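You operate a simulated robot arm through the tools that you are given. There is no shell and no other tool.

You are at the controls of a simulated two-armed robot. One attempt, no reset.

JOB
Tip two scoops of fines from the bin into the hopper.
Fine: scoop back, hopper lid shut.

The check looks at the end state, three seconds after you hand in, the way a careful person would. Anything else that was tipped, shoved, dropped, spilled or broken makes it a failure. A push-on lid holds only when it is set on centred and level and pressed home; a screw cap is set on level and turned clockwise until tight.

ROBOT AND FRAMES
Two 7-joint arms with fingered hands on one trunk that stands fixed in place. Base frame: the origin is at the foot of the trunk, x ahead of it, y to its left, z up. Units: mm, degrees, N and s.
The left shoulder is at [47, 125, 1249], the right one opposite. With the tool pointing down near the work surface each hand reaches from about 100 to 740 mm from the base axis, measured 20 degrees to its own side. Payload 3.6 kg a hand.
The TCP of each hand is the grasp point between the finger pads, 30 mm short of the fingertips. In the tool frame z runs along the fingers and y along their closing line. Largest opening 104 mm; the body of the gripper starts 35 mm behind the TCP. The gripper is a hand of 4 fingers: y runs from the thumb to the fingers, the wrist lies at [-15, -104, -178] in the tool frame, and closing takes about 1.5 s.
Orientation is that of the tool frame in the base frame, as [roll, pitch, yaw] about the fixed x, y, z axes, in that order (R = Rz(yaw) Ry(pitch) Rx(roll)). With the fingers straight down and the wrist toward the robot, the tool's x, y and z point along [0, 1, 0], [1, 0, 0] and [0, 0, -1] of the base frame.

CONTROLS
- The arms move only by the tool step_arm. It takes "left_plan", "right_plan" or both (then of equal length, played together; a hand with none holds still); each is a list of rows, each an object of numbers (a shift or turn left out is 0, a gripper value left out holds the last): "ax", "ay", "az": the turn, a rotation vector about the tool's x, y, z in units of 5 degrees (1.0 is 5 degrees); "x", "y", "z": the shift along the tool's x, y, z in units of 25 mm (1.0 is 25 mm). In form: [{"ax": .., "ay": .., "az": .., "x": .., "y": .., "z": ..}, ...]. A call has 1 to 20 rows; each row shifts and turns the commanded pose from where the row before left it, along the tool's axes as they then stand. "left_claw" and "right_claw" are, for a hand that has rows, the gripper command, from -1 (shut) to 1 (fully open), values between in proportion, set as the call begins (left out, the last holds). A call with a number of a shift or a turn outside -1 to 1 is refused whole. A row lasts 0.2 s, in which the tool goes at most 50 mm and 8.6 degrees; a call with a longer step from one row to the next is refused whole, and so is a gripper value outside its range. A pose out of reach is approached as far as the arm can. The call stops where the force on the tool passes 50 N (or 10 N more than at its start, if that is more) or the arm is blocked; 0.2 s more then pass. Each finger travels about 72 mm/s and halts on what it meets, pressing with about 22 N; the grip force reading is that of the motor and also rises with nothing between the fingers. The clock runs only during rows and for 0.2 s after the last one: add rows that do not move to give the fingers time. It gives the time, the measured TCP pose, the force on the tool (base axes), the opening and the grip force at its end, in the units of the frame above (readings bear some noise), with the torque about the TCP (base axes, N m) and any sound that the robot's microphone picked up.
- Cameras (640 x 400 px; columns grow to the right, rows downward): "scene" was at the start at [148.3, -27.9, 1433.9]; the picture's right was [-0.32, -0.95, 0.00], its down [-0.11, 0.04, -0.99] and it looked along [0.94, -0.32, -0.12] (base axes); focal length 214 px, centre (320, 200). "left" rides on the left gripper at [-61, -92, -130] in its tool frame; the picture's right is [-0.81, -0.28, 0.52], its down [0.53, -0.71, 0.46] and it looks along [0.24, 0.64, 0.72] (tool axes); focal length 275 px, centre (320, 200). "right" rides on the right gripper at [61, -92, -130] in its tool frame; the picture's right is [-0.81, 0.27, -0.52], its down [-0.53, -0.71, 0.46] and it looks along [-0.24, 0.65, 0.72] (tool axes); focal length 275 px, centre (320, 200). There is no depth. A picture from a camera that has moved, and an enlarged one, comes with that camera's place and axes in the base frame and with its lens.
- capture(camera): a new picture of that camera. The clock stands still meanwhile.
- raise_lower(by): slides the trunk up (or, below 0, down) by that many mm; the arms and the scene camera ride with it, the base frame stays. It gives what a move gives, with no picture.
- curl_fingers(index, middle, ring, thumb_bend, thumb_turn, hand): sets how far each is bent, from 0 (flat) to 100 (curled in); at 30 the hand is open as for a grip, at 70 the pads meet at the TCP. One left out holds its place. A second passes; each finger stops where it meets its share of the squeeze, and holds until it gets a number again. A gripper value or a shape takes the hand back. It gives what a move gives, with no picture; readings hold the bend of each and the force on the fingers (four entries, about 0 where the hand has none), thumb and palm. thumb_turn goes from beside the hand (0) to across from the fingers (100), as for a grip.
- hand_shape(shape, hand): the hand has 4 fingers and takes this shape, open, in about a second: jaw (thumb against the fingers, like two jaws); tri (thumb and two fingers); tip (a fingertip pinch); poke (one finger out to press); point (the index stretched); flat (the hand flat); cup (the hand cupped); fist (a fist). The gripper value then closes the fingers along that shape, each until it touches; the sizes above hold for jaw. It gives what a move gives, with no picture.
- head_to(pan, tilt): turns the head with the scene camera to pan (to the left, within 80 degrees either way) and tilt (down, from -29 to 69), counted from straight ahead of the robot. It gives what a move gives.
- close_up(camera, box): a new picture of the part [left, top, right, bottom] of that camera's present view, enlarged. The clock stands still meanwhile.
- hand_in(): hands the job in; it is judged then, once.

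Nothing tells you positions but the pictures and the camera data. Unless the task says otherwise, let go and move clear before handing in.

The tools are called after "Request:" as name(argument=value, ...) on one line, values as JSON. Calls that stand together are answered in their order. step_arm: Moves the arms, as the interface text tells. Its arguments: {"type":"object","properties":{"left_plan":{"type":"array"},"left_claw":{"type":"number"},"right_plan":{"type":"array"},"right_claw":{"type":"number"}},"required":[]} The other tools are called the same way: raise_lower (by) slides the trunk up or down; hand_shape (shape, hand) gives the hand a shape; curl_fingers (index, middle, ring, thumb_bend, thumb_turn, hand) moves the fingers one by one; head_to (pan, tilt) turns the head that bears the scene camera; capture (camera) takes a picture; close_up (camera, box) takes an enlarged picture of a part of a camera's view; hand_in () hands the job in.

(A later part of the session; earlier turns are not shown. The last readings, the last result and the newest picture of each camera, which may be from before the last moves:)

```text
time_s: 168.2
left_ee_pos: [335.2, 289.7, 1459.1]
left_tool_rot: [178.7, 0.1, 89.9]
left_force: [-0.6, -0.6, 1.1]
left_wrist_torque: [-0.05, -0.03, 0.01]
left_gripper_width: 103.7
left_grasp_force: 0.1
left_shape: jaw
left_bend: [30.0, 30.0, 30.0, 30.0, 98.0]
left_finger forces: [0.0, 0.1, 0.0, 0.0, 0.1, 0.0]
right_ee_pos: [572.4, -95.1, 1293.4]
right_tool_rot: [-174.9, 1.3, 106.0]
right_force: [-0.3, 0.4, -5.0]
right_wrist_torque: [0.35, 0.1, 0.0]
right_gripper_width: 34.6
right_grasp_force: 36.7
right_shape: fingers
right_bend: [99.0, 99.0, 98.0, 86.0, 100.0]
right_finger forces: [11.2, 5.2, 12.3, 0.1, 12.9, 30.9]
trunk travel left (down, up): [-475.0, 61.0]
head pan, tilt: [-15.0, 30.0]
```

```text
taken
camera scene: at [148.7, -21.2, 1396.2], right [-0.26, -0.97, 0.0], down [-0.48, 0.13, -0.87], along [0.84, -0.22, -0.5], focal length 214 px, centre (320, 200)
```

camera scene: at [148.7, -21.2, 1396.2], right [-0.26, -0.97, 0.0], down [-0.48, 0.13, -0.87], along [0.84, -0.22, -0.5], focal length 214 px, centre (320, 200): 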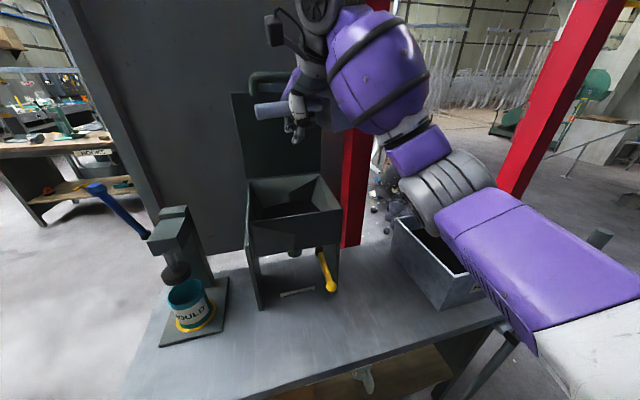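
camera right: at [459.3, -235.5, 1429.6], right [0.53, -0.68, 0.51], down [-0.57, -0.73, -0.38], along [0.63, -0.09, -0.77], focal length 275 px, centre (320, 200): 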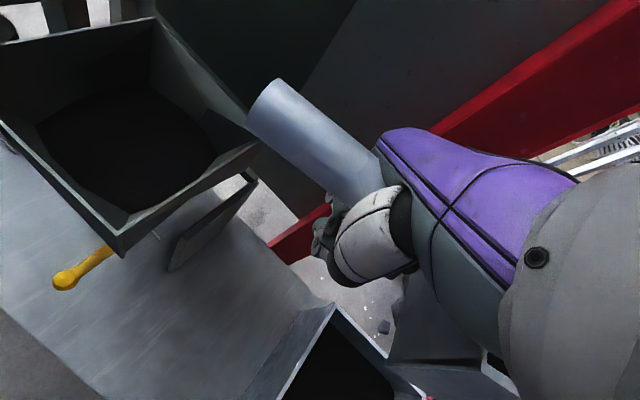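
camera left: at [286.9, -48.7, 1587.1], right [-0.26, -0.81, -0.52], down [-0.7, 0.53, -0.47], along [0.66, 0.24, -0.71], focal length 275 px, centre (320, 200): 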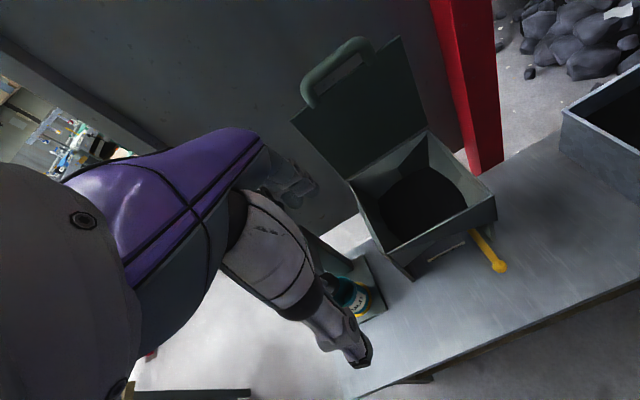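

Continuing to the pouring position.

Request:
step_arm(right_plan=[{"x": 0.835, "y": 0.336, "z": -0.049}, {"x": 0.835, "y": 0.336, "z": -0.049}, {"x": 0.835, "y": 0.336, "z": -0.049}, {"x": 0.835, "y": 0.336, "z": -0.049}, {"x": 0.835, "y": 0.336, "z": -0.049}, {"x": 0.835, "y": 0.336, "z": -0.049}])

Request:
capture(camera="scene")

Request:
capture(camera="left")

Request:
capture(camera="right")

```text
time_s: 169.6
left_ee_pos: [334.6, 290.1, 1457.4]
left_tool_rot: [178.6, 0.1, 89.9]
left_force: [-0.2, -0.5, 0.8]
left_wrist_torque: [-0.03, 0.0, -0.02]
left_gripper_width: 103.7
left_grasp_force: 0.0
left_shape: jaw
left_bend: [30.0, 30.0, 30.0, 30.0, 98.0]
left_finger forces: [0.0, 0.1, 0.0, 0.1, 0.0, 0.0]
right_ee_pos: [587.7, 39.6, 1290.0]
right_tool_rot: [-174.7, 1.3, 106.0]
right_force: [-0.5, 0.2, -4.5]
right_wrist_torque: [0.38, 0.04, -0.06]
right_gripper_width: 34.4
right_grasp_force: 35.4
right_shape: fingers
right_bend: [99.0, 99.0, 98.0, 86.0, 100.0]
right_finger forces: [11.1, 5.3, 12.5, 0.0, 12.3, 30.6]
trunk travel left (down, up): [-475.0, 61.0]
head pan, tilt: [-15.0, 30.0]
```

```text
taken
camera scene: at [148.5, -20.9, 1396.2], right [-0.26, -0.97, 0.0], down [-0.48, 0.13, -0.87], along [0.84, -0.22, -0.5], focal length 214 px, centre (320, 200)
```

scene: 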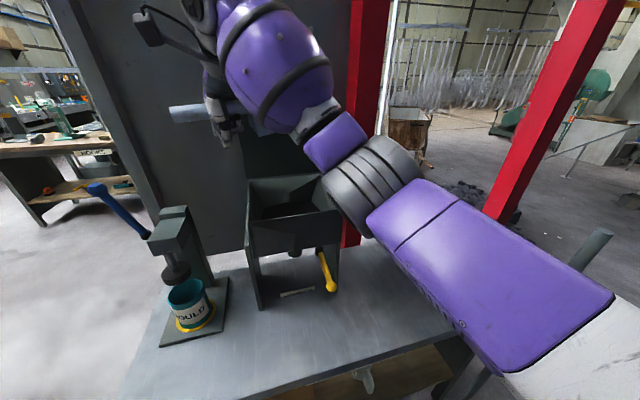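

```text
taken
camera left: at [241.0, 229.9, 1586.6], right [-0.26, -0.81, -0.52], down [-0.7, 0.53, -0.47], along [0.66, 0.24, -0.71], focal length 275 px, centre (320, 200)
```

left: 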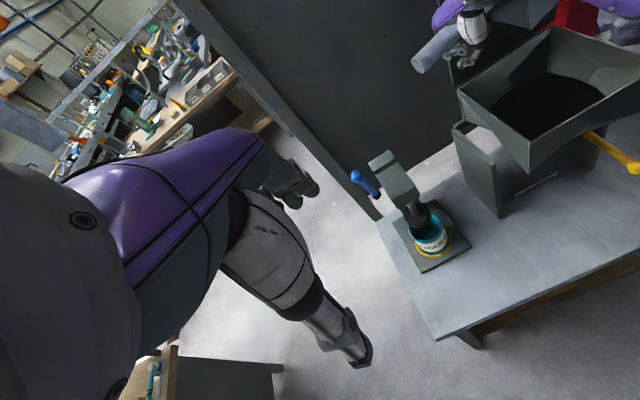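

```text
taken
camera right: at [493.9, 80.3, 1428.3], right [0.53, -0.68, 0.51], down [-0.57, -0.73, -0.38], along [0.63, -0.09, -0.77], focal length 275 px, centre (320, 200)
```

right: 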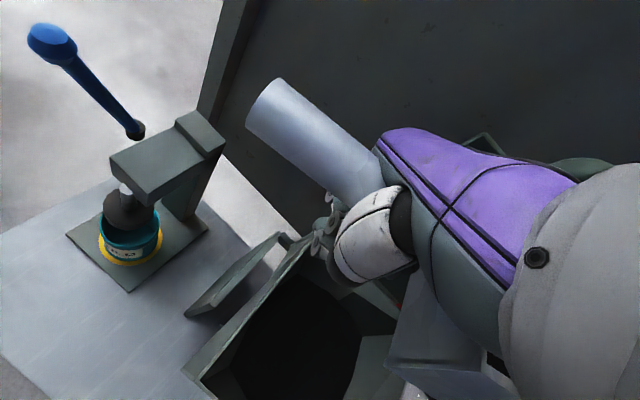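

The scoop is above the hopper mouth with the hand at its left edge. Tipping the front down in steps, first to about 20°.

Request:
step_arm(right_plan=[{"ax": -0.27, "ay": 0.96}, {"ax": -0.27, "ay": 0.96}, {"ax": -0.27, "ay": 0.96}, {"ax": -0.27, "ay": 0.96}, {"ax": -0.27, "ay": 0.96}])

Request:
capture(camera="scene")

Request:
capture(camera="left")

```text
time_s: 170.8
left_ee_pos: [335.2, 289.0, 1459.0]
left_tool_rot: [178.8, 0.1, 89.9]
left_force: [0.1, 0.2, 1.2]
left_wrist_torque: [0.01, 0.0, 0.01]
left_gripper_width: 103.7
left_grasp_force: 0.2
left_shape: jaw
left_bend: [30.0, 30.0, 30.0, 30.0, 98.0]
left_finger forces: [0.0, 0.1, 0.0, 0.1, 0.1, 0.0]
right_ee_pos: [588.4, 38.9, 1290.5]
right_tool_rot: [178.6, -22.9, 105.3]
right_force: [0.8, -1.0, -3.6]
right_wrist_torque: [0.4, 0.05, -0.03]
right_gripper_width: 34.3
right_grasp_force: 35.9
right_shape: fingers
right_bend: [99.0, 99.0, 98.0, 86.0, 100.0]
right_finger forces: [11.2, 5.1, 11.9, 0.0, 12.2, 30.4]
trunk travel left (down, up): [-475.0, 61.0]
head pan, tilt: [-15.0, 30.0]
```

```text
taken
camera scene: at [148.8, -22.1, 1396.1], right [-0.26, -0.97, 0.0], down [-0.48, 0.13, -0.87], along [0.84, -0.22, -0.5], focal length 214 px, centre (320, 200)
```

scene: 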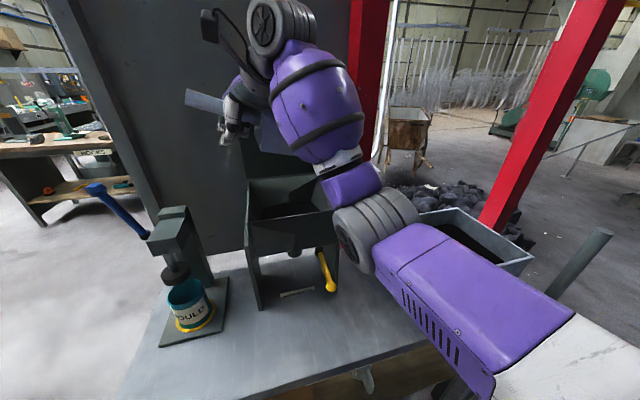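

```text
taken
camera left: at [241.3, 228.5, 1586.7], right [-0.26, -0.81, -0.52], down [-0.7, 0.53, -0.47], along [0.66, 0.24, -0.71], focal length 275 px, centre (320, 200)
```

left: 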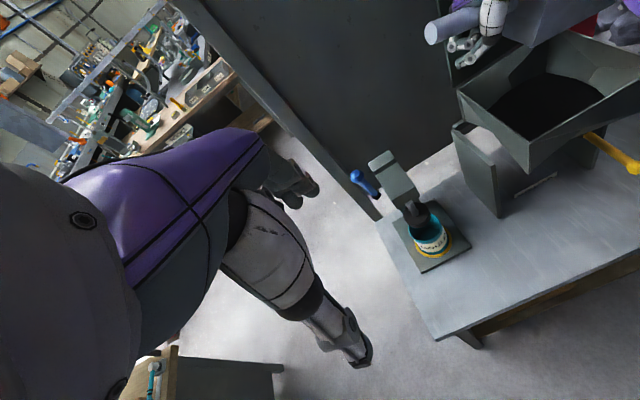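

Still holding its load. Now tipping further, raising the hand as the pan swings down, up to about 75°.

Request:
step_arm(right_plan=[{"x": 0.122, "y": 0.02, "z": -0.295, "ax": -0.27, "ay": 0.96}, {"x": 0.146, "y": 0.026, "z": -0.283, "ax": -0.27, "ay": 0.96}, {"x": 0.169, "y": 0.033, "z": -0.269, "ax": -0.27, "ay": 0.96}, {"x": 0.191, "y": 0.039, "z": -0.253, "ax": -0.27, "ay": 0.96}])

Request:
capture(camera="scene")

Request:
capture(camera="right")

```text
time_s: 171.8
left_ee_pos: [334.0, 289.3, 1459.2]
left_tool_rot: [178.7, 0.0, 89.9]
left_force: [0.0, 0.3, 0.4]
left_wrist_torque: [0.03, -0.01, -0.02]
left_gripper_width: 103.8
left_grasp_force: 0.0
left_shape: jaw
left_bend: [30.0, 30.0, 30.0, 30.0, 98.0]
left_finger forces: [0.0, 0.1, 0.1, 0.1, 0.0, 0.1]
right_ee_pos: [588.5, 38.8, 1323.2]
right_tool_rot: [172.0, -42.0, 107.1]
right_force: [0.5, 0.2, -4.9]
right_wrist_torque: [0.38, 0.07, 0.0]
right_gripper_width: 34.3
right_grasp_force: 34.9
right_shape: fingers
right_bend: [99.0, 99.0, 98.0, 86.0, 100.0]
right_finger forces: [11.5, 4.6, 11.4, 0.0, 12.0, 30.5]
trunk travel left (down, up): [-475.0, 61.0]
head pan, tilt: [-15.0, 30.0]
```

```text
taken
camera scene: at [148.7, -22.0, 1396.1], right [-0.26, -0.97, 0.0], down [-0.48, 0.13, -0.87], along [0.84, -0.22, -0.5], focal length 214 px, centre (320, 200)
```

scene: 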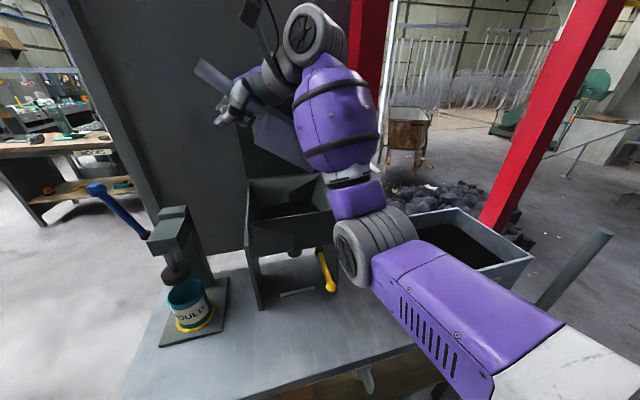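

```text
taken
camera right: at [493.8, -24.2, 1451.8], right [0.48, -0.87, -0.13], down [-0.61, -0.22, -0.77], along [0.64, 0.45, -0.63], focal length 275 px, centre (320, 200)
```

right: 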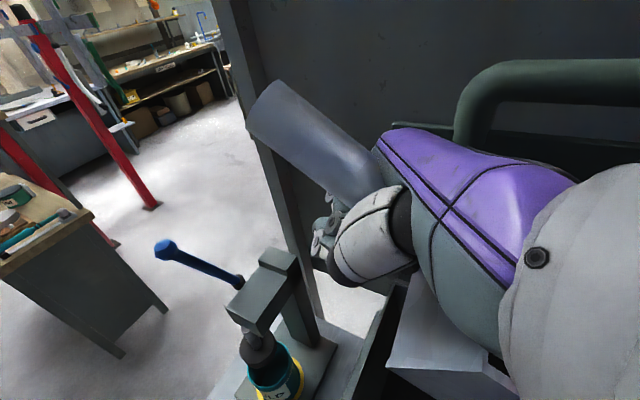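

Still no contact; at 40° the load is still aboard. Continuing to tip.

Request:
step_arm(right_plan=[{"x": 0.265, "y": 0.057, "z": -0.294, "ax": -0.27, "ay": 0.96}, {"x": 0.288, "y": 0.064, "z": -0.27, "ax": -0.27, "ay": 0.96}, {"x": 0.31, "y": 0.07, "z": -0.243, "ax": -0.27, "ay": 0.96}, {"x": 0.329, "y": 0.077, "z": -0.214, "ax": -0.27, "ay": 0.96}])

Request:
capture(camera="scene")

Request:
capture(camera="left")

```text
time_s: 172.8
left_ee_pos: [334.9, 290.2, 1458.3]
left_tool_rot: [178.8, 0.0, 89.9]
left_force: [-1.1, 0.4, 0.5]
left_wrist_torque: [0.01, 0.01, 0.01]
left_gripper_width: 103.6
left_grasp_force: 0.0
left_shape: jaw
left_bend: [30.0, 30.0, 30.0, 30.0, 98.0]
left_finger forces: [0.0, 0.0, 0.1, 0.0, 0.0, 0.0]
right_ee_pos: [590.5, 39.5, 1363.4]
right_tool_rot: [161.0, -60.6, 114.2]
right_force: [1.2, 0.1, -4.3]
right_wrist_torque: [0.34, 0.01, 0.02]
right_gripper_width: 34.4
right_grasp_force: 34.8
right_shape: fingers
right_bend: [99.0, 99.0, 98.0, 86.0, 100.0]
right_finger forces: [11.7, 4.4, 10.8, 0.0, 11.8, 31.1]
trunk travel left (down, up): [-475.0, 61.0]
head pan, tilt: [-15.0, 30.0]
```

```text
taken
camera scene: at [148.6, -21.8, 1396.2], right [-0.26, -0.97, 0.0], down [-0.48, 0.13, -0.87], along [0.84, -0.22, -0.5], focal length 214 px, centre (320, 200)
```

scene: 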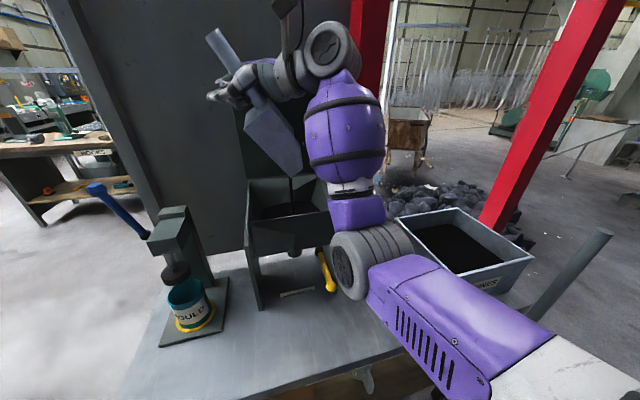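

```text
taken
camera left: at [241.1, 228.8, 1586.7], right [-0.26, -0.81, -0.52], down [-0.7, 0.53, -0.47], along [0.66, 0.24, -0.71], focal length 275 px, centre (320, 200)
```

left: 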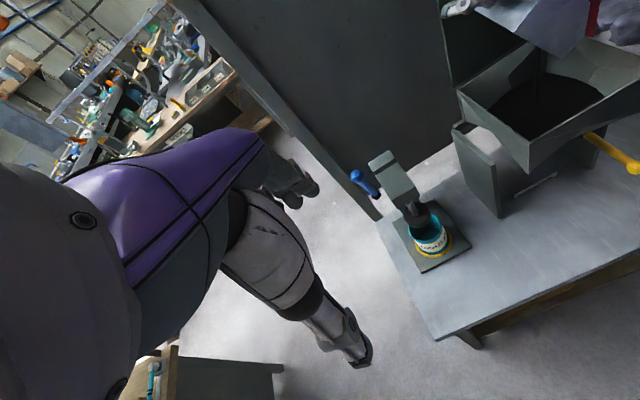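

A dark stream is falling from the pan's lip into the hopper. Checking that closely.

Request:
close_up(camera="scene", box=[200, 60, 400, 260])

Request:
step_arm(right_plan=[{}, {}, {}, {}, {}])

Request:
close_up(camera="scene", box=[200, 60, 400, 260])

```text
2.00 times, centred on (300, 160) of scene
camera zoom: at [148.6, -21.8, 1396.2], right [-0.26, -0.97, 0.0], down [-0.48, 0.13, -0.87], along [0.84, -0.22, -0.5], focal length 429 px, centre (360, 280)
```

zoom: 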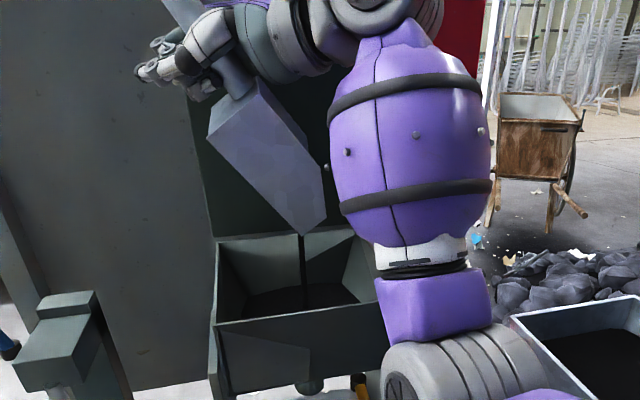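

```text
time_s: 174.0
left_ee_pos: [334.6, 290.0, 1458.8]
left_tool_rot: [178.7, 0.1, 89.9]
left_force: [0.0, -0.4, -0.4]
left_wrist_torque: [-0.02, 0.02, 0.02]
left_gripper_width: 103.7
left_grasp_force: 0.0
left_shape: jaw
left_bend: [30.0, 30.0, 30.0, 30.0, 98.0]
left_finger forces: [0.0, 0.0, 0.0, 0.1, 0.0, 0.1]
right_ee_pos: [590.8, 39.6, 1362.4]
right_tool_rot: [161.0, -60.6, 114.3]
right_force: [-0.2, -0.5, -3.7]
right_wrist_torque: [0.34, 0.05, -0.01]
right_gripper_width: 34.4
right_grasp_force: 34.9
right_shape: fingers
right_bend: [99.0, 99.0, 98.0, 86.0, 100.0]
right_finger forces: [11.8, 4.4, 10.8, 0.0, 11.8, 31.1]
trunk travel left (down, up): [-475.0, 61.0]
head pan, tilt: [-15.0, 30.0]
```

```text
2.00 times, centred on (300, 160) of scene
camera zoom: at [148.6, -21.8, 1396.2], right [-0.26, -0.97, 0.0], down [-0.48, 0.13, -0.87], along [0.84, -0.22, -0.5], focal length 429 px, centre (360, 280)
```

zoom: 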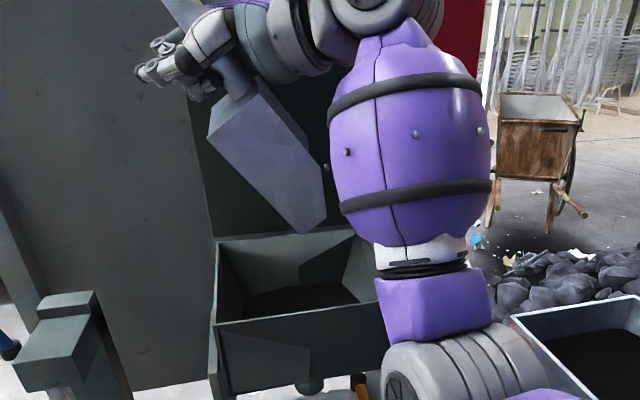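

The stream stopped at this angle. Tipping further to empty it completely.

Request:
step_arm(right_plan=[{"x": 0.173, "y": 0.041, "z": -0.092, "ax": -0.27, "ay": 0.96}, {"x": 0.18, "y": 0.043, "z": -0.076, "ax": -0.27, "ay": 0.96}, {"x": 0.185, "y": 0.046, "z": -0.06, "ax": -0.27, "ay": 0.96}, {}])

Request:
close_up(camera="scene", box=[200, 60, 400, 260])

Request:
capture(camera="right")

```text
time_s: 175.0
left_ee_pos: [334.6, 289.1, 1459.2]
left_tool_rot: [178.7, 0.0, 89.8]
left_force: [0.2, 0.2, 0.2]
left_wrist_torque: [0.0, 0.01, 0.03]
left_gripper_width: 103.7
left_grasp_force: 0.1
left_shape: jaw
left_bend: [30.0, 30.0, 30.0, 30.0, 98.0]
left_finger forces: [0.0, 0.0, 0.0, 0.0, 0.1, 0.1]
right_ee_pos: [591.9, 39.2, 1376.1]
right_tool_rot: [140.1, -73.2, 132.4]
right_force: [0.1, -1.1, -3.5]
right_wrist_torque: [0.21, 0.04, 0.0]
right_gripper_width: 34.1
right_grasp_force: 34.7
right_shape: fingers
right_bend: [99.0, 99.0, 98.0, 86.0, 100.0]
right_finger forces: [11.8, 4.1, 10.3, 0.0, 11.5, 31.8]
trunk travel left (down, up): [-475.0, 61.0]
head pan, tilt: [-15.0, 30.0]
```

```text
2.00 times, centred on (300, 160) of scene
camera zoom: at [148.5, -21.9, 1396.2], right [-0.26, -0.97, 0.0], down [-0.48, 0.13, -0.87], along [0.84, -0.22, -0.5], focal length 429 px, centre (360, 280)
```

zoom: 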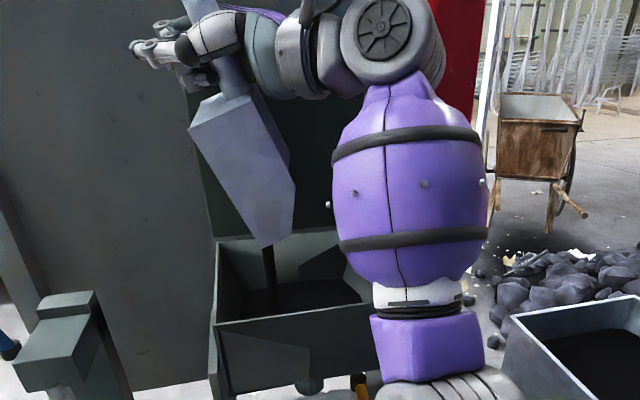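

```text
taken
camera right: at [491.5, -80.7, 1449.7], right [0.44, -0.66, -0.61], down [-0.61, 0.29, -0.74], along [0.66, 0.7, -0.27], focal length 275 px, centre (320, 200)
```

right: 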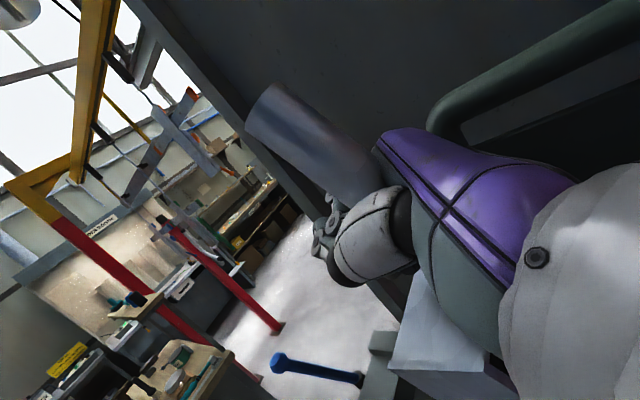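

The stream resumed at the steeper angle, falling well inside. I'll tip on to about 95° while shifting right so the lip stays over the hopper.

Request:
step_arm(right_plan=[{}, {}, {"x": 0.024, "y": -0.02, "z": -0.658, "ax": -0.27, "ay": 0.96}, {}, {"x": 0.041, "y": -0.016, "z": -0.65, "ax": -0.27, "ay": 0.96}, {}])

Request:
close_up(camera="scene", box=[200, 60, 400, 260])

Request:
step_arm(right_plan=[{"x": 0.018, "y": -0.021, "z": -0.639, "ax": -0.27, "ay": 0.96}, {}, {"x": 0.034, "y": -0.017, "z": -0.638, "ax": -0.27, "ay": 0.96}, {}, {}, {}])

Request:
close_up(camera="scene", box=[200, 60, 400, 260])

```text
time_s: 176.4
left_ee_pos: [334.4, 289.5, 1458.7]
left_tool_rot: [178.7, 0.1, 89.9]
left_force: [-0.3, 0.1, 0.3]
left_wrist_torque: [-0.03, -0.01, 0.02]
left_gripper_width: 103.7
left_grasp_force: 0.0
left_shape: jaw
left_bend: [30.0, 30.0, 30.0, 30.0, 98.0]
left_finger forces: [0.0, 0.1, 0.1, 0.0, 0.0, 0.1]
right_ee_pos: [588.8, 8.6, 1385.8]
right_tool_rot: [104.5, -78.6, 166.3]
right_force: [0.3, 0.8, -3.3]
right_wrist_torque: [0.12, 0.0, -0.01]
right_gripper_width: 34.1
right_grasp_force: 34.9
right_shape: fingers
right_bend: [99.0, 99.0, 98.0, 86.0, 100.0]
right_finger forces: [11.9, 4.0, 10.1, 0.0, 11.5, 32.1]
trunk travel left (down, up): [-475.0, 61.0]
head pan, tilt: [-15.0, 30.0]
```

```text
2.00 times, centred on (300, 160) of scene
camera zoom: at [148.4, -21.4, 1396.2], right [-0.26, -0.97, 0.0], down [-0.48, 0.13, -0.87], along [0.84, -0.22, -0.5], focal length 429 px, centre (360, 280)
```

zoom: 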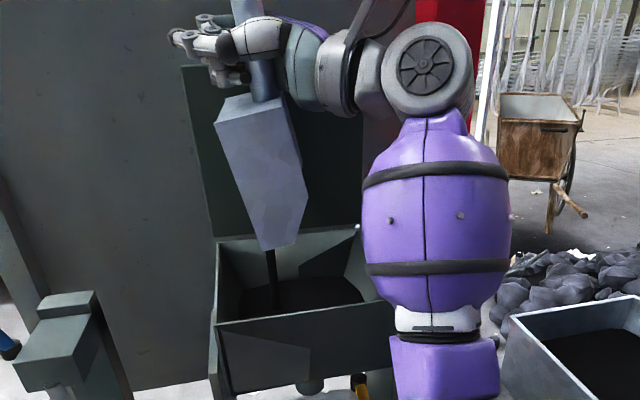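

```text
time_s: 177.8
left_ee_pos: [334.2, 289.6, 1458.4]
left_tool_rot: [178.7, 0.0, 89.9]
left_force: [-0.3, -0.1, 0.1]
left_wrist_torque: [-0.01, -0.03, 0.02]
left_gripper_width: 103.6
left_grasp_force: 0.1
left_shape: jaw
left_bend: [30.0, 30.0, 30.0, 30.0, 98.0]
left_finger forces: [0.0, 0.1, 0.1, 0.0, 0.1, 0.0]
right_ee_pos: [588.0, -23.2, 1386.8]
right_tool_rot: [57.0, -76.9, -148.1]
right_force: [0.2, 0.1, -2.3]
right_wrist_torque: [0.07, 0.03, 0.0]
right_gripper_width: 34.0
right_grasp_force: 35.0
right_shape: fingers
right_bend: [99.0, 99.0, 98.0, 86.0, 100.0]
right_finger forces: [12.2, 4.0, 10.0, 0.0, 11.4, 32.6]
trunk travel left (down, up): [-475.0, 61.0]
head pan, tilt: [-15.0, 30.0]
```

```text
2.00 times, centred on (300, 160) of scene
camera zoom: at [148.5, -21.7, 1396.2], right [-0.26, -0.97, 0.0], down [-0.48, 0.13, -0.87], along [0.84, -0.22, -0.5], focal length 429 px, centre (360, 280)
```

zoom: 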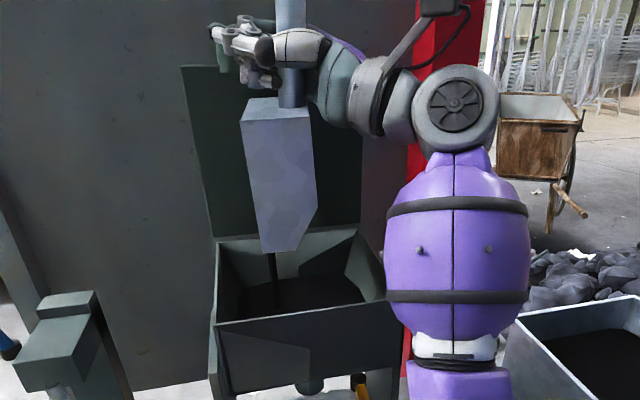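

The load reading is down to the empty scoop's weight. Waiting a moment for the last of the stream.

Request:
step_arm(right_plan=[{}, {}, {}, {}, {}, {}])

Request:
close_up(camera="scene", box=[200, 60, 400, 260])

Request:
capture(camera="left")

```text
time_s: 179.2
left_ee_pos: [334.8, 289.0, 1458.7]
left_tool_rot: [178.7, 0.0, 89.9]
left_force: [-0.6, 1.3, 0.2]
left_wrist_torque: [0.03, 0.02, 0.01]
left_gripper_width: 103.7
left_grasp_force: 0.1
left_shape: jaw
left_bend: [30.0, 30.0, 30.0, 30.0, 98.0]
left_finger forces: [0.0, 0.0, 0.0, 0.1, 0.0, 0.1]
right_ee_pos: [589.4, -22.9, 1387.3]
right_tool_rot: [57.0, -77.0, -148.1]
right_force: [-0.8, -0.3, -3.5]
right_wrist_torque: [0.04, -0.02, -0.02]
right_gripper_width: 34.4
right_grasp_force: 35.0
right_shape: fingers
right_bend: [99.0, 99.0, 98.0, 86.0, 100.0]
right_finger forces: [12.0, 4.0, 10.1, 0.0, 11.5, 32.5]
trunk travel left (down, up): [-475.0, 61.0]
head pan, tilt: [-15.0, 30.0]
```

```text
2.00 times, centred on (300, 160) of scene
camera zoom: at [148.4, -21.8, 1396.2], right [-0.26, -0.97, 0.0], down [-0.48, 0.13, -0.87], along [0.84, -0.22, -0.5], focal length 429 px, centre (360, 280)
```

zoom: 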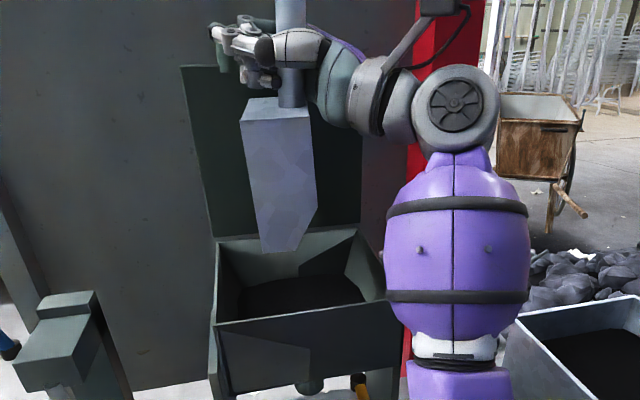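

```text
taken
camera left: at [240.9, 228.8, 1586.7], right [-0.26, -0.81, -0.52], down [-0.7, 0.53, -0.47], along [0.66, 0.24, -0.71], focal length 275 px, centre (320, 200)
```

left: 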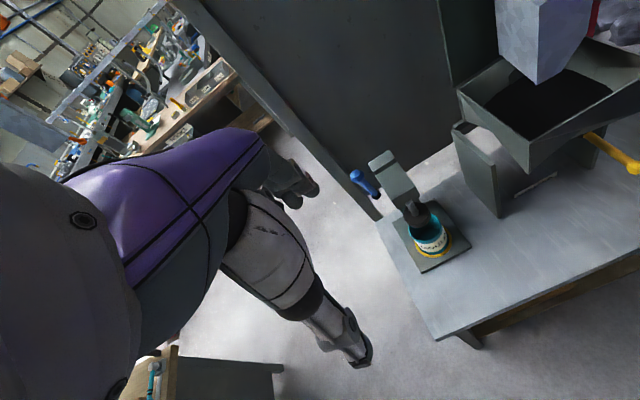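

The scoop is empty and everything went into the hopper. Now reversing the tipping motion to bring the scoop level again.

Request:
step_arm(right_plan=[{"ax": 0.27, "ay": -0.96}, {"x": -0.034, "y": 0.017, "z": 0.638, "ax": 0.27, "ay": -0.96}, {"x": -0.018, "y": 0.021, "z": 0.639, "ax": 0.27, "ay": -0.96}, {"x": -0.041, "y": 0.016, "z": 0.65, "ax": 0.27, "ay": -0.96}, {"x": -0.024, "y": 0.02, "z": 0.658, "ax": 0.27, "ay": -0.96}, {"x": -0.185, "y": -0.046, "z": 0.06, "ax": 0.27, "ay": -0.96}, {"x": -0.18, "y": -0.043, "z": 0.076, "ax": 0.27, "ay": -0.96}, {"x": -0.173, "y": -0.041, "z": 0.092, "ax": 0.27, "ay": -0.96}, {"x": -0.329, "y": -0.077, "z": 0.214, "ax": 0.27, "ay": -0.96}, {"x": -0.31, "y": -0.07, "z": 0.243, "ax": 0.27, "ay": -0.96}, {"x": -0.288, "y": -0.064, "z": 0.27, "ax": 0.27, "ay": -0.96}, {"x": -0.265, "y": -0.057, "z": 0.294, "ax": 0.27, "ay": -0.96}, {"x": -0.191, "y": -0.039, "z": 0.253, "ax": 0.27, "ay": -0.96}, {"x": -0.169, "y": -0.033, "z": 0.269, "ax": 0.27, "ay": -0.96}, {"x": -0.146, "y": -0.026, "z": 0.283, "ax": 0.27, "ay": -0.96}, {"x": -0.122, "y": -0.02, "z": 0.295, "ax": 0.27, "ay": -0.96}, {"ax": 0.27, "ay": -0.96}, {"ax": 0.27, "ay": -0.96}, {"ax": 0.27, "ay": -0.96}, {"ax": 0.27, "ay": -0.96}])

Request:
capture(camera="scene")

```text
time_s: 183.4
left_ee_pos: [336.2, 290.1, 1459.4]
left_tool_rot: [178.6, 0.1, 89.9]
left_force: [-0.7, 0.1, -0.6]
left_wrist_torque: [0.01, 0.0, -0.01]
left_gripper_width: 103.6
left_grasp_force: 0.2
left_shape: jaw
left_bend: [30.0, 30.0, 30.0, 30.0, 98.0]
left_finger forces: [0.0, 0.0, 0.0, 0.0, 0.0, 0.0]
right_ee_pos: [586.5, 39.2, 1292.2]
right_tool_rot: [-174.7, 1.4, 106.1]
right_force: [-0.5, 0.2, -2.4]
right_wrist_torque: [0.19, 0.04, 0.04]
right_gripper_width: 34.3
right_grasp_force: 34.7
right_shape: fingers
right_bend: [99.0, 99.0, 98.0, 86.0, 100.0]
right_finger forces: [11.5, 4.2, 11.5, 0.1, 11.5, 30.7]
trunk travel left (down, up): [-475.0, 61.0]
head pan, tilt: [-15.0, 30.0]
```

```text
taken
camera scene: at [148.3, -21.4, 1396.2], right [-0.26, -0.97, 0.0], down [-0.48, 0.13, -0.87], along [0.84, -0.22, -0.5], focal length 214 px, centre (320, 200)
```

scene: 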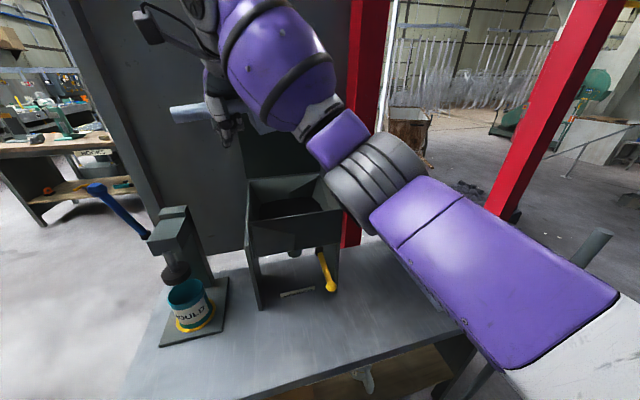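

Empty and level (torque back to the empty value). Carrying the scoop back to the bin side at the same height.

Request:
step_arm(right_plan=[{"x": -0.835, "y": -0.336, "z": 0.049}, {"x": -0.835, "y": -0.336, "z": 0.049}, {"x": -0.835, "y": -0.336, "z": 0.049}, {"x": -0.835, "y": -0.336, "z": 0.049}, {"x": -0.835, "y": -0.336, "z": 0.049}, {"x": -0.835, "y": -0.336, "z": 0.049}, {"x": -0.835, "y": -0.336, "z": 0.049}, {"x": -0.835, "y": -0.336, "z": 0.049}, {"x": -0.835, "y": -0.336, "z": 0.049}, {"x": -0.835, "y": -0.336, "z": 0.049}, {"x": -0.835, "y": -0.336, "z": 0.049}, {"x": -0.835, "y": -0.336, "z": 0.049}, {"x": -0.835, "y": -0.336, "z": 0.049}, {"x": -0.835, "y": -0.336, "z": 0.049}, {"x": -0.835, "y": -0.336, "z": 0.049}, {"x": -0.835, "y": -0.336, "z": 0.049}, {"x": -0.835, "y": -0.336, "z": 0.049}, {"x": -0.835, "y": -0.336, "z": 0.049}, {"x": -0.835, "y": -0.336, "z": 0.049}, {"x": -0.835, "y": -0.336, "z": 0.049}])

Request:
capture(camera="scene")

Request:
close_up(camera="scene", box=[200, 140, 400, 340])

```text
time_s: 187.6
left_ee_pos: [334.5, 288.7, 1459.6]
left_tool_rot: [178.7, 0.0, 89.9]
left_force: [-0.3, 0.3, 0.3]
left_wrist_torque: [-0.01, -0.01, -0.02]
left_gripper_width: 103.7
left_grasp_force: 0.1
left_shape: jaw
left_bend: [30.0, 30.0, 30.0, 30.0, 98.0]
left_finger forces: [0.0, 0.1, 0.0, 0.0, 0.1, 0.1]
right_ee_pos: [539.0, -410.6, 1291.8]
right_tool_rot: [-174.8, 1.3, 106.0]
right_force: [-0.3, 0.2, -2.8]
right_wrist_torque: [0.23, 0.02, 0.0]
right_gripper_width: 34.5
right_grasp_force: 33.8
right_shape: fingers
right_bend: [99.0, 99.0, 98.0, 86.0, 100.0]
right_finger forces: [11.4, 4.3, 11.5, 0.0, 10.6, 30.3]
trunk travel left (down, up): [-475.0, 61.0]
head pan, tilt: [-15.0, 30.0]
```

```text
taken
camera scene: at [148.3, -22.4, 1396.2], right [-0.26, -0.97, 0.0], down [-0.48, 0.13, -0.87], along [0.84, -0.22, -0.5], focal length 214 px, centre (320, 200)
```

scene: 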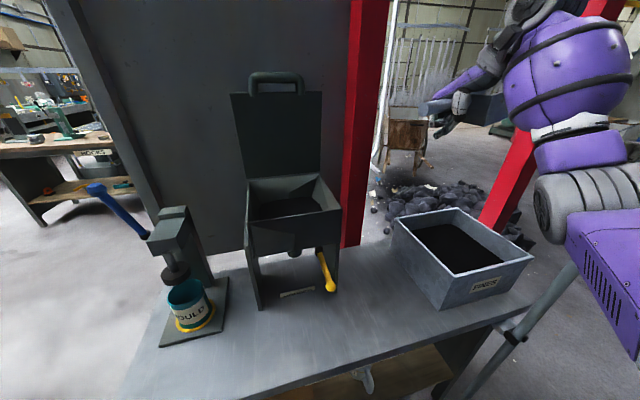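

```text
2.00 times, centred on (300, 240) of scene
camera zoom: at [148.3, -22.4, 1396.2], right [-0.26, -0.97, 0.0], down [-0.48, 0.13, -0.87], along [0.84, -0.22, -0.5], focal length 429 px, centre (360, 120)
```

zoom: 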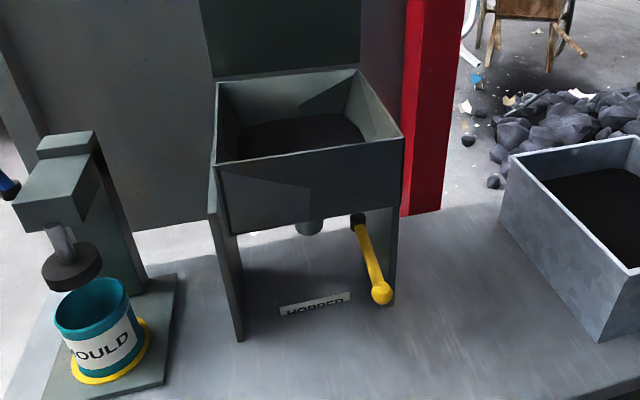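

The hopper holds the first scoop, and the bench is clean. For the second scoop: turning to face back toward the robot again at this height, checking for contact midway.

Request:
step_arm(right_plan=[{"ax": 0.019, "ay": 0.094, "az": 0.995}, {"ax": 0.019, "ay": 0.094, "az": 0.995}, {"ax": 0.019, "ay": 0.094, "az": 0.995}, {"ax": 0.019, "ay": 0.094, "az": 0.995}, {"ax": 0.019, "ay": 0.094, "az": 0.995}, {"ax": 0.019, "ay": 0.094, "az": 0.995}, {"ax": 0.019, "ay": 0.094, "az": 0.995}, {"ax": 0.019, "ay": 0.094, "az": 0.995}, {"ax": 0.019, "ay": 0.094, "az": 0.995}, {"ax": 0.019, "ay": 0.094, "az": 0.995}])

Request:
raise_lower(by=-120)

Request:
head_to(pan=-35, tilt=30)

Request:
capture(camera="scene")

```text
time_s: 189.8
left_ee_pos: [334.1, 289.4, 1457.5]
left_tool_rot: [178.7, 0.1, 89.9]
left_force: [0.3, -0.6, -0.5]
left_wrist_torque: [0.04, 0.0, 0.03]
left_gripper_width: 103.7
left_grasp_force: 0.0
left_shape: jaw
left_bend: [30.0, 30.0, 30.0, 30.0, 98.0]
left_finger forces: [0.0, 0.0, 0.0, 0.1, 0.1, 0.0]
right_ee_pos: [539.7, -410.1, 1291.9]
right_tool_rot: [-174.8, 1.1, 56.0]
right_force: [0.1, -0.7, -1.8]
right_wrist_torque: [0.18, -0.15, 0.0]
right_gripper_width: 34.6
right_grasp_force: 33.8
right_shape: fingers
right_bend: [99.0, 99.0, 98.0, 86.0, 100.0]
right_finger forces: [11.5, 4.4, 11.6, 0.0, 10.6, 30.3]
trunk travel left (down, up): [-475.0, 61.0]
head pan, tilt: [-15.0, 30.0]
```

```text
time_s: 191.3
left_ee_pos: [394.0, 287.9, 1280.7]
left_tool_rot: [-171.5, 0.2, 89.8]
left_force: [-0.3, 0.1, -0.1]
left_wrist_torque: [0.02, 0.0, 0.0]
left_gripper_width: 103.6
left_grasp_force: 0.1
left_shape: jaw
left_bend: [30.0, 30.0, 30.0, 30.0, 98.0]
left_finger forces: [0.1, 0.1, 0.0, 0.0, 0.0, 0.0]
right_ee_pos: [539.3, -409.8, 1172.6]
right_tool_rot: [-174.9, 1.0, 56.1]
right_force: [0.1, 0.1, -2.6]
right_wrist_torque: [0.15, -0.15, 0.01]
right_gripper_width: 34.3
right_grasp_force: 34.0
right_shape: fingers
right_bend: [99.0, 99.0, 98.0, 86.0, 100.0]
right_finger forces: [11.5, 4.4, 11.6, 0.0, 10.6, 30.3]
trunk travel left (down, up): [-355.0, 181.0]
head pan, tilt: [-15.0, 30.0]
```

```text
time_s: 192.2
left_ee_pos: [393.0, 288.4, 1279.8]
left_tool_rot: [-171.4, 0.2, 89.8]
left_force: [0.1, -0.4, 0.1]
left_wrist_torque: [-0.01, -0.03, -0.06]
left_gripper_width: 103.6
left_grasp_force: 0.3
left_shape: jaw
left_bend: [30.0, 30.0, 30.0, 30.0, 98.0]
left_finger forces: [0.1, 0.0, 0.0, 0.0, 0.1, 0.0]
right_ee_pos: [538.8, -409.7, 1171.3]
right_tool_rot: [-174.9, 1.1, 56.2]
right_force: [-0.1, 0.9, -1.3]
right_wrist_torque: [0.2, -0.1, -0.02]
right_gripper_width: 34.1
right_grasp_force: 34.2
right_shape: fingers
right_bend: [99.0, 99.0, 98.0, 86.0, 100.0]
right_finger forces: [11.5, 4.4, 11.6, 0.0, 10.7, 30.3]
trunk travel left (down, up): [-355.0, 181.0]
head pan, tilt: [-35.0, 30.0]
```

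```text
taken
camera scene: at [180.4, -50.4, 1264.9], right [-0.57, -0.82, 0.0], down [-0.41, 0.29, -0.87], along [0.71, -0.5, -0.5], focal length 214 px, centre (320, 200)
```

scene: 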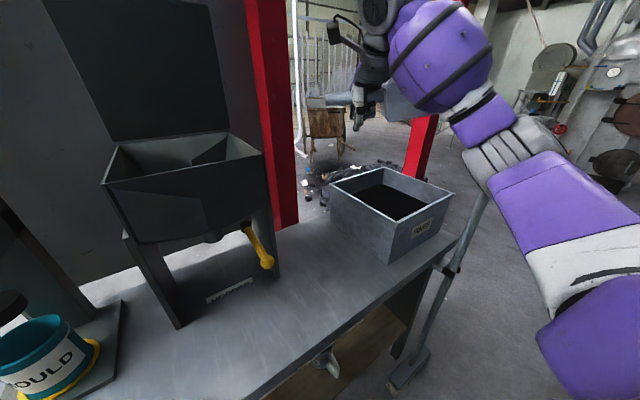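

The right arm is fine, but the left hand's pose shifted unexpectedly while the trunk went down (60 mm forward, 10° tilted). I need to see what happened there before going on.

Request:
capture(camera="left")

Request:
head_to(pan=45, tilt=25)

Request:
capture(camera="scene")

```text
taken
camera left: at [322.7, 227.8, 1422.9], right [-0.35, -0.81, -0.47], down [-0.77, 0.53, -0.35], along [0.53, 0.24, -0.81], focal length 275 px, centre (320, 200)
```

left: 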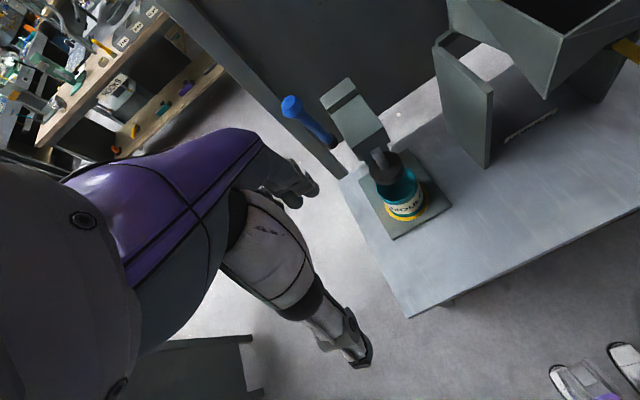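

```text
time_s: 193.7
left_ee_pos: [394.1, 288.0, 1280.5]
left_tool_rot: [-171.5, 0.1, 89.9]
left_force: [0.7, 0.7, 0.6]
left_wrist_torque: [0.0, 0.0, 0.01]
left_gripper_width: 103.7
left_grasp_force: 0.1
left_shape: jaw
left_bend: [30.0, 30.0, 30.0, 30.0, 98.0]
left_finger forces: [0.0, 0.0, 0.0, 0.0, 0.0, 0.1]
right_ee_pos: [540.0, -409.6, 1172.1]
right_tool_rot: [-174.8, 1.1, 56.0]
right_force: [-0.8, 0.0, -2.8]
right_wrist_torque: [0.12, -0.12, -0.02]
right_gripper_width: 34.1
right_grasp_force: 34.1
right_shape: fingers
right_bend: [99.0, 99.0, 98.0, 86.0, 100.0]
right_finger forces: [11.5, 4.4, 11.6, 0.1, 10.7, 30.3]
trunk travel left (down, up): [-355.0, 181.0]
head pan, tilt: [45.0, 25.0]
```

```text
taken
camera scene: at [171.5, 66.5, 1272.9], right [0.71, -0.71, 0.0], down [-0.3, -0.3, -0.91], along [0.64, 0.64, -0.42], focal length 214 px, centre (320, 200)
```

scene: 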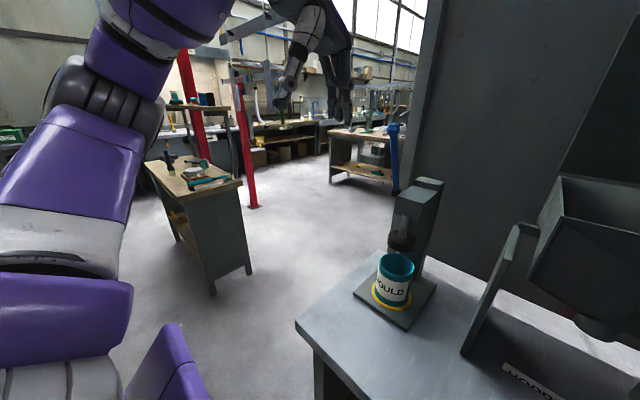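

Nothing was touched on the left; the arm was just near its folding limit and adjusted itself. Turning the head back and finishing the turn for the second scoop.

Request:
head_to(pan=-35, tilt=30)

Request:
step_arm(right_plan=[{"ax": 0.019, "ay": 0.094, "az": 0.995}, {"ax": 0.019, "ay": 0.094, "az": 0.995}, {"ax": 0.019, "ay": 0.094, "az": 0.995}, {"ax": 0.019, "ay": 0.094, "az": 0.995}])

Request:
capture(camera="scene")

```text
time_s: 195.2
left_ee_pos: [393.2, 288.6, 1280.1]
left_tool_rot: [-171.6, 0.1, 89.9]
left_force: [-0.5, -0.2, 0.5]
left_wrist_torque: [0.0, 0.0, -0.03]
left_gripper_width: 103.8
left_grasp_force: 0.0
left_shape: jaw
left_bend: [30.0, 30.0, 30.0, 30.0, 98.0]
left_finger forces: [0.0, 0.0, 0.1, 0.1, 0.1, 0.1]
right_ee_pos: [539.1, -409.9, 1171.8]
right_tool_rot: [-174.8, 1.2, 56.2]
right_force: [-1.0, -0.2, -2.2]
right_wrist_torque: [0.14, -0.13, -0.02]
right_gripper_width: 34.1
right_grasp_force: 34.4
right_shape: fingers
right_bend: [99.0, 99.0, 98.0, 86.0, 100.0]
right_finger forces: [11.4, 4.4, 11.5, 0.0, 10.7, 30.4]
trunk travel left (down, up): [-355.0, 181.0]
head pan, tilt: [-35.0, 30.0]
```

```text
time_s: 196.2
left_ee_pos: [393.6, 289.1, 1280.4]
left_tool_rot: [-171.4, 0.1, 89.9]
left_force: [0.6, 0.1, 0.3]
left_wrist_torque: [0.03, -0.03, -0.01]
left_gripper_width: 103.8
left_grasp_force: 0.1
left_shape: jaw
left_bend: [30.0, 30.0, 30.0, 30.0, 98.0]
left_finger forces: [0.0, 0.0, 0.1, 0.1, 0.0, 0.0]
right_ee_pos: [538.7, -409.9, 1173.1]
right_tool_rot: [-174.8, 1.0, 36.1]
right_force: [2.9, -4.0, -2.9]
right_wrist_torque: [0.53, 0.06, 0.67]
right_gripper_width: 34.2
right_grasp_force: 36.9
right_shape: fingers
right_bend: [99.0, 99.0, 98.0, 86.0, 100.0]
right_finger forces: [11.8, 4.9, 10.6, 0.0, 15.0, 31.6]
trunk travel left (down, up): [-355.0, 181.0]
head pan, tilt: [-35.0, 30.0]
```

```text
taken
camera scene: at [180.4, -50.3, 1264.9], right [-0.57, -0.82, 0.0], down [-0.41, 0.29, -0.87], along [0.71, -0.5, -0.5], focal length 214 px, centre (320, 200)
```

scene: 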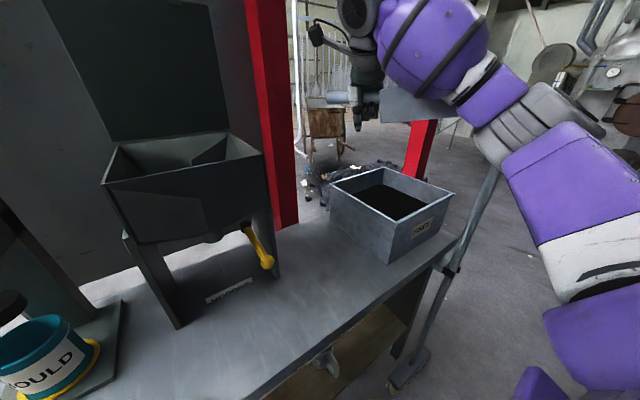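

The pan touched the forearm again lightly at this angle, so I'll back off 15° and do this dig at the safer heading (about -143°).

Request:
step_arm(right_plan=[{"ax": -0.019, "ay": -0.094, "az": -0.995}, {"ax": -0.019, "ay": -0.094, "az": -0.995}, {"ax": -0.019, "ay": -0.094, "az": -0.995}])

Request:
capture(camera="right")

```text
time_s: 197.0
left_ee_pos: [393.1, 288.6, 1280.0]
left_tool_rot: [-171.5, 0.1, 89.9]
left_force: [0.8, 0.1, -0.5]
left_wrist_torque: [-0.01, 0.02, 0.01]
left_gripper_width: 103.4
left_grasp_force: 0.0
left_shape: jaw
left_bend: [30.0, 30.0, 30.0, 30.0, 98.0]
left_finger forces: [0.1, 0.0, 0.1, 0.1, 0.0, 0.0]
right_ee_pos: [541.8, -409.4, 1170.2]
right_tool_rot: [-174.8, 1.1, 51.2]
right_force: [-0.3, -0.8, -3.8]
right_wrist_torque: [0.16, -0.13, 0.0]
right_gripper_width: 34.1
right_grasp_force: 35.2
right_shape: fingers
right_bend: [99.0, 99.0, 98.0, 86.0, 100.0]
right_finger forces: [12.0, 4.9, 11.5, 0.0, 10.6, 30.7]
trunk travel left (down, up): [-355.0, 181.0]
head pan, tilt: [-35.0, 30.0]
```

```text
taken
camera right: at [517.5, -310.8, 1310.4], right [-0.25, -0.83, 0.51], down [-0.92, 0.05, -0.38], along [0.29, -0.56, -0.78], focal length 275 px, centre (320, 200)
```

right: 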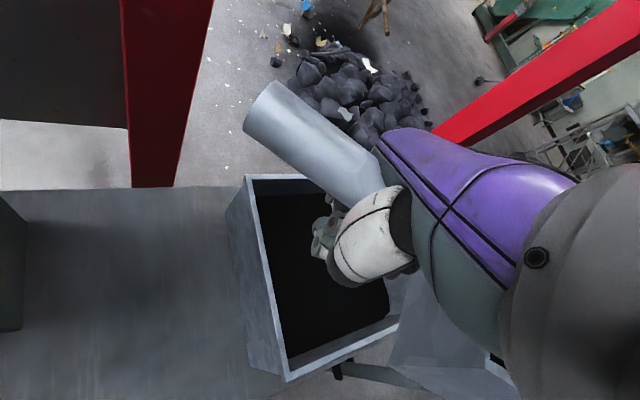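

Clear again, and the bench and scoop look fine. Pitching the front down 60° here.

Request:
step_arm(right_plan=[{"ax": -0.27, "ay": 0.96}, {"ax": -0.27, "ay": 0.96}, {"ax": -0.27, "ay": 0.96}, {"ax": -0.27, "ay": 0.96}, {"ax": -0.27, "ay": 0.96}, {"ax": -0.27, "ay": 0.96}, {"ax": -0.27, "ay": 0.96}, {"ax": -0.27, "ay": 0.96}, {"ax": -0.27, "ay": 0.96}, {"ax": -0.27, "ay": 0.96}, {"ax": -0.27, "ay": 0.96}, {"ax": -0.27, "ay": 0.96}, {"ax": -0.27, "ay": 0.96}])

Request:
capture(camera="scene")

```text
time_s: 199.8
left_ee_pos: [394.1, 288.2, 1280.6]
left_tool_rot: [-171.5, 0.2, 89.8]
left_force: [0.4, 0.5, -0.6]
left_wrist_torque: [-0.03, -0.03, 0.01]
left_gripper_width: 103.9
left_grasp_force: 0.1
left_shape: jaw
left_bend: [30.0, 30.0, 30.0, 30.0, 98.0]
left_finger forces: [0.1, 0.0, 0.0, 0.0, 0.0, 0.0]
right_ee_pos: [539.9, -409.6, 1172.6]
right_tool_rot: [160.8, -60.9, 59.4]
right_force: [0.0, 0.3, -1.7]
right_wrist_torque: [0.12, -0.14, 0.05]
right_gripper_width: 34.1
right_grasp_force: 33.9
right_shape: fingers
right_bend: [99.0, 99.0, 98.0, 86.0, 100.0]
right_finger forces: [12.2, 4.4, 10.9, 0.0, 10.1, 31.1]
trunk travel left (down, up): [-355.0, 181.0]
head pan, tilt: [-35.0, 30.0]
```

```text
taken
camera scene: at [180.5, -50.5, 1264.9], right [-0.57, -0.82, 0.0], down [-0.41, 0.29, -0.87], along [0.71, -0.5, -0.5], focal length 214 px, centre (320, 200)
```

scene: 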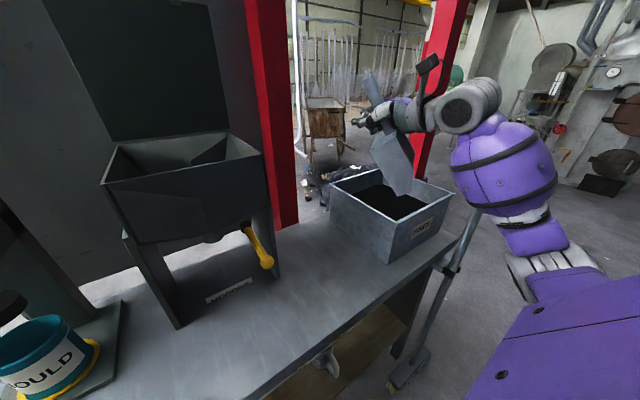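

Ready for the second dig. Moving out over the bin and down to just above the fines.

Request:
step_arm(right_plan=[{"x": -0.117, "y": 0.803, "z": 0.056}, {"x": -0.117, "y": 0.803, "z": 0.056}, {"x": -0.117, "y": 0.803, "z": 0.056}, {"x": -0.117, "y": 0.803, "z": 0.056}, {"x": -0.117, "y": 0.803, "z": 0.056}, {"x": -0.117, "y": 0.803, "z": 0.056}, {"x": -0.681, "y": -0.124, "z": 0.36}, {"x": -0.681, "y": -0.124, "z": 0.36}, {"x": -0.681, "y": -0.124, "z": 0.36}, {"x": -0.681, "y": -0.124, "z": 0.36}, {"x": -0.681, "y": -0.124, "z": 0.36}, {"x": -0.681, "y": -0.124, "z": 0.36}])

Request:
close_up(camera="scene", box=[300, 40, 560, 300])

```text
time_s: 202.4
left_ee_pos: [394.6, 287.2, 1280.4]
left_tool_rot: [-171.5, 0.1, 89.8]
left_force: [-0.1, 0.4, -0.8]
left_wrist_torque: [-0.01, -0.02, -0.01]
left_gripper_width: 103.9
left_grasp_force: 0.0
left_shape: jaw
left_bend: [30.0, 30.0, 30.0, 30.0, 98.0]
left_finger forces: [0.0, 0.1, 0.1, 0.0, 0.0, 0.0]
right_ee_pos: [621.3, -500.7, 1055.4]
right_tool_rot: [160.8, -60.8, 59.5]
right_force: [0.6, -0.3, -3.0]
right_wrist_torque: [0.12, -0.12, -0.03]
right_gripper_width: 34.4
right_grasp_force: 34.0
right_shape: fingers
right_bend: [99.0, 99.0, 98.0, 86.0, 100.0]
right_finger forces: [12.3, 4.3, 10.8, 0.1, 9.8, 30.9]
trunk travel left (down, up): [-355.0, 181.0]
head pan, tilt: [-35.0, 30.0]
```

```text
1.54 times, centred on (430, 170) of scene
camera zoom: at [180.5, -50.6, 1264.9], right [-0.57, -0.82, 0.0], down [-0.41, 0.29, -0.87], along [0.71, -0.5, -0.5], focal length 330 px, centre (151, 246)
```

zoom: 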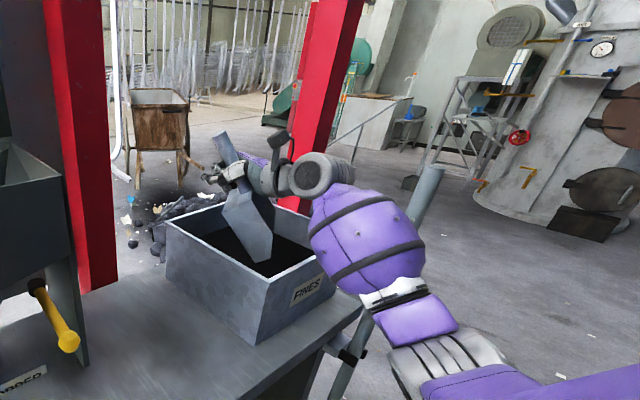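

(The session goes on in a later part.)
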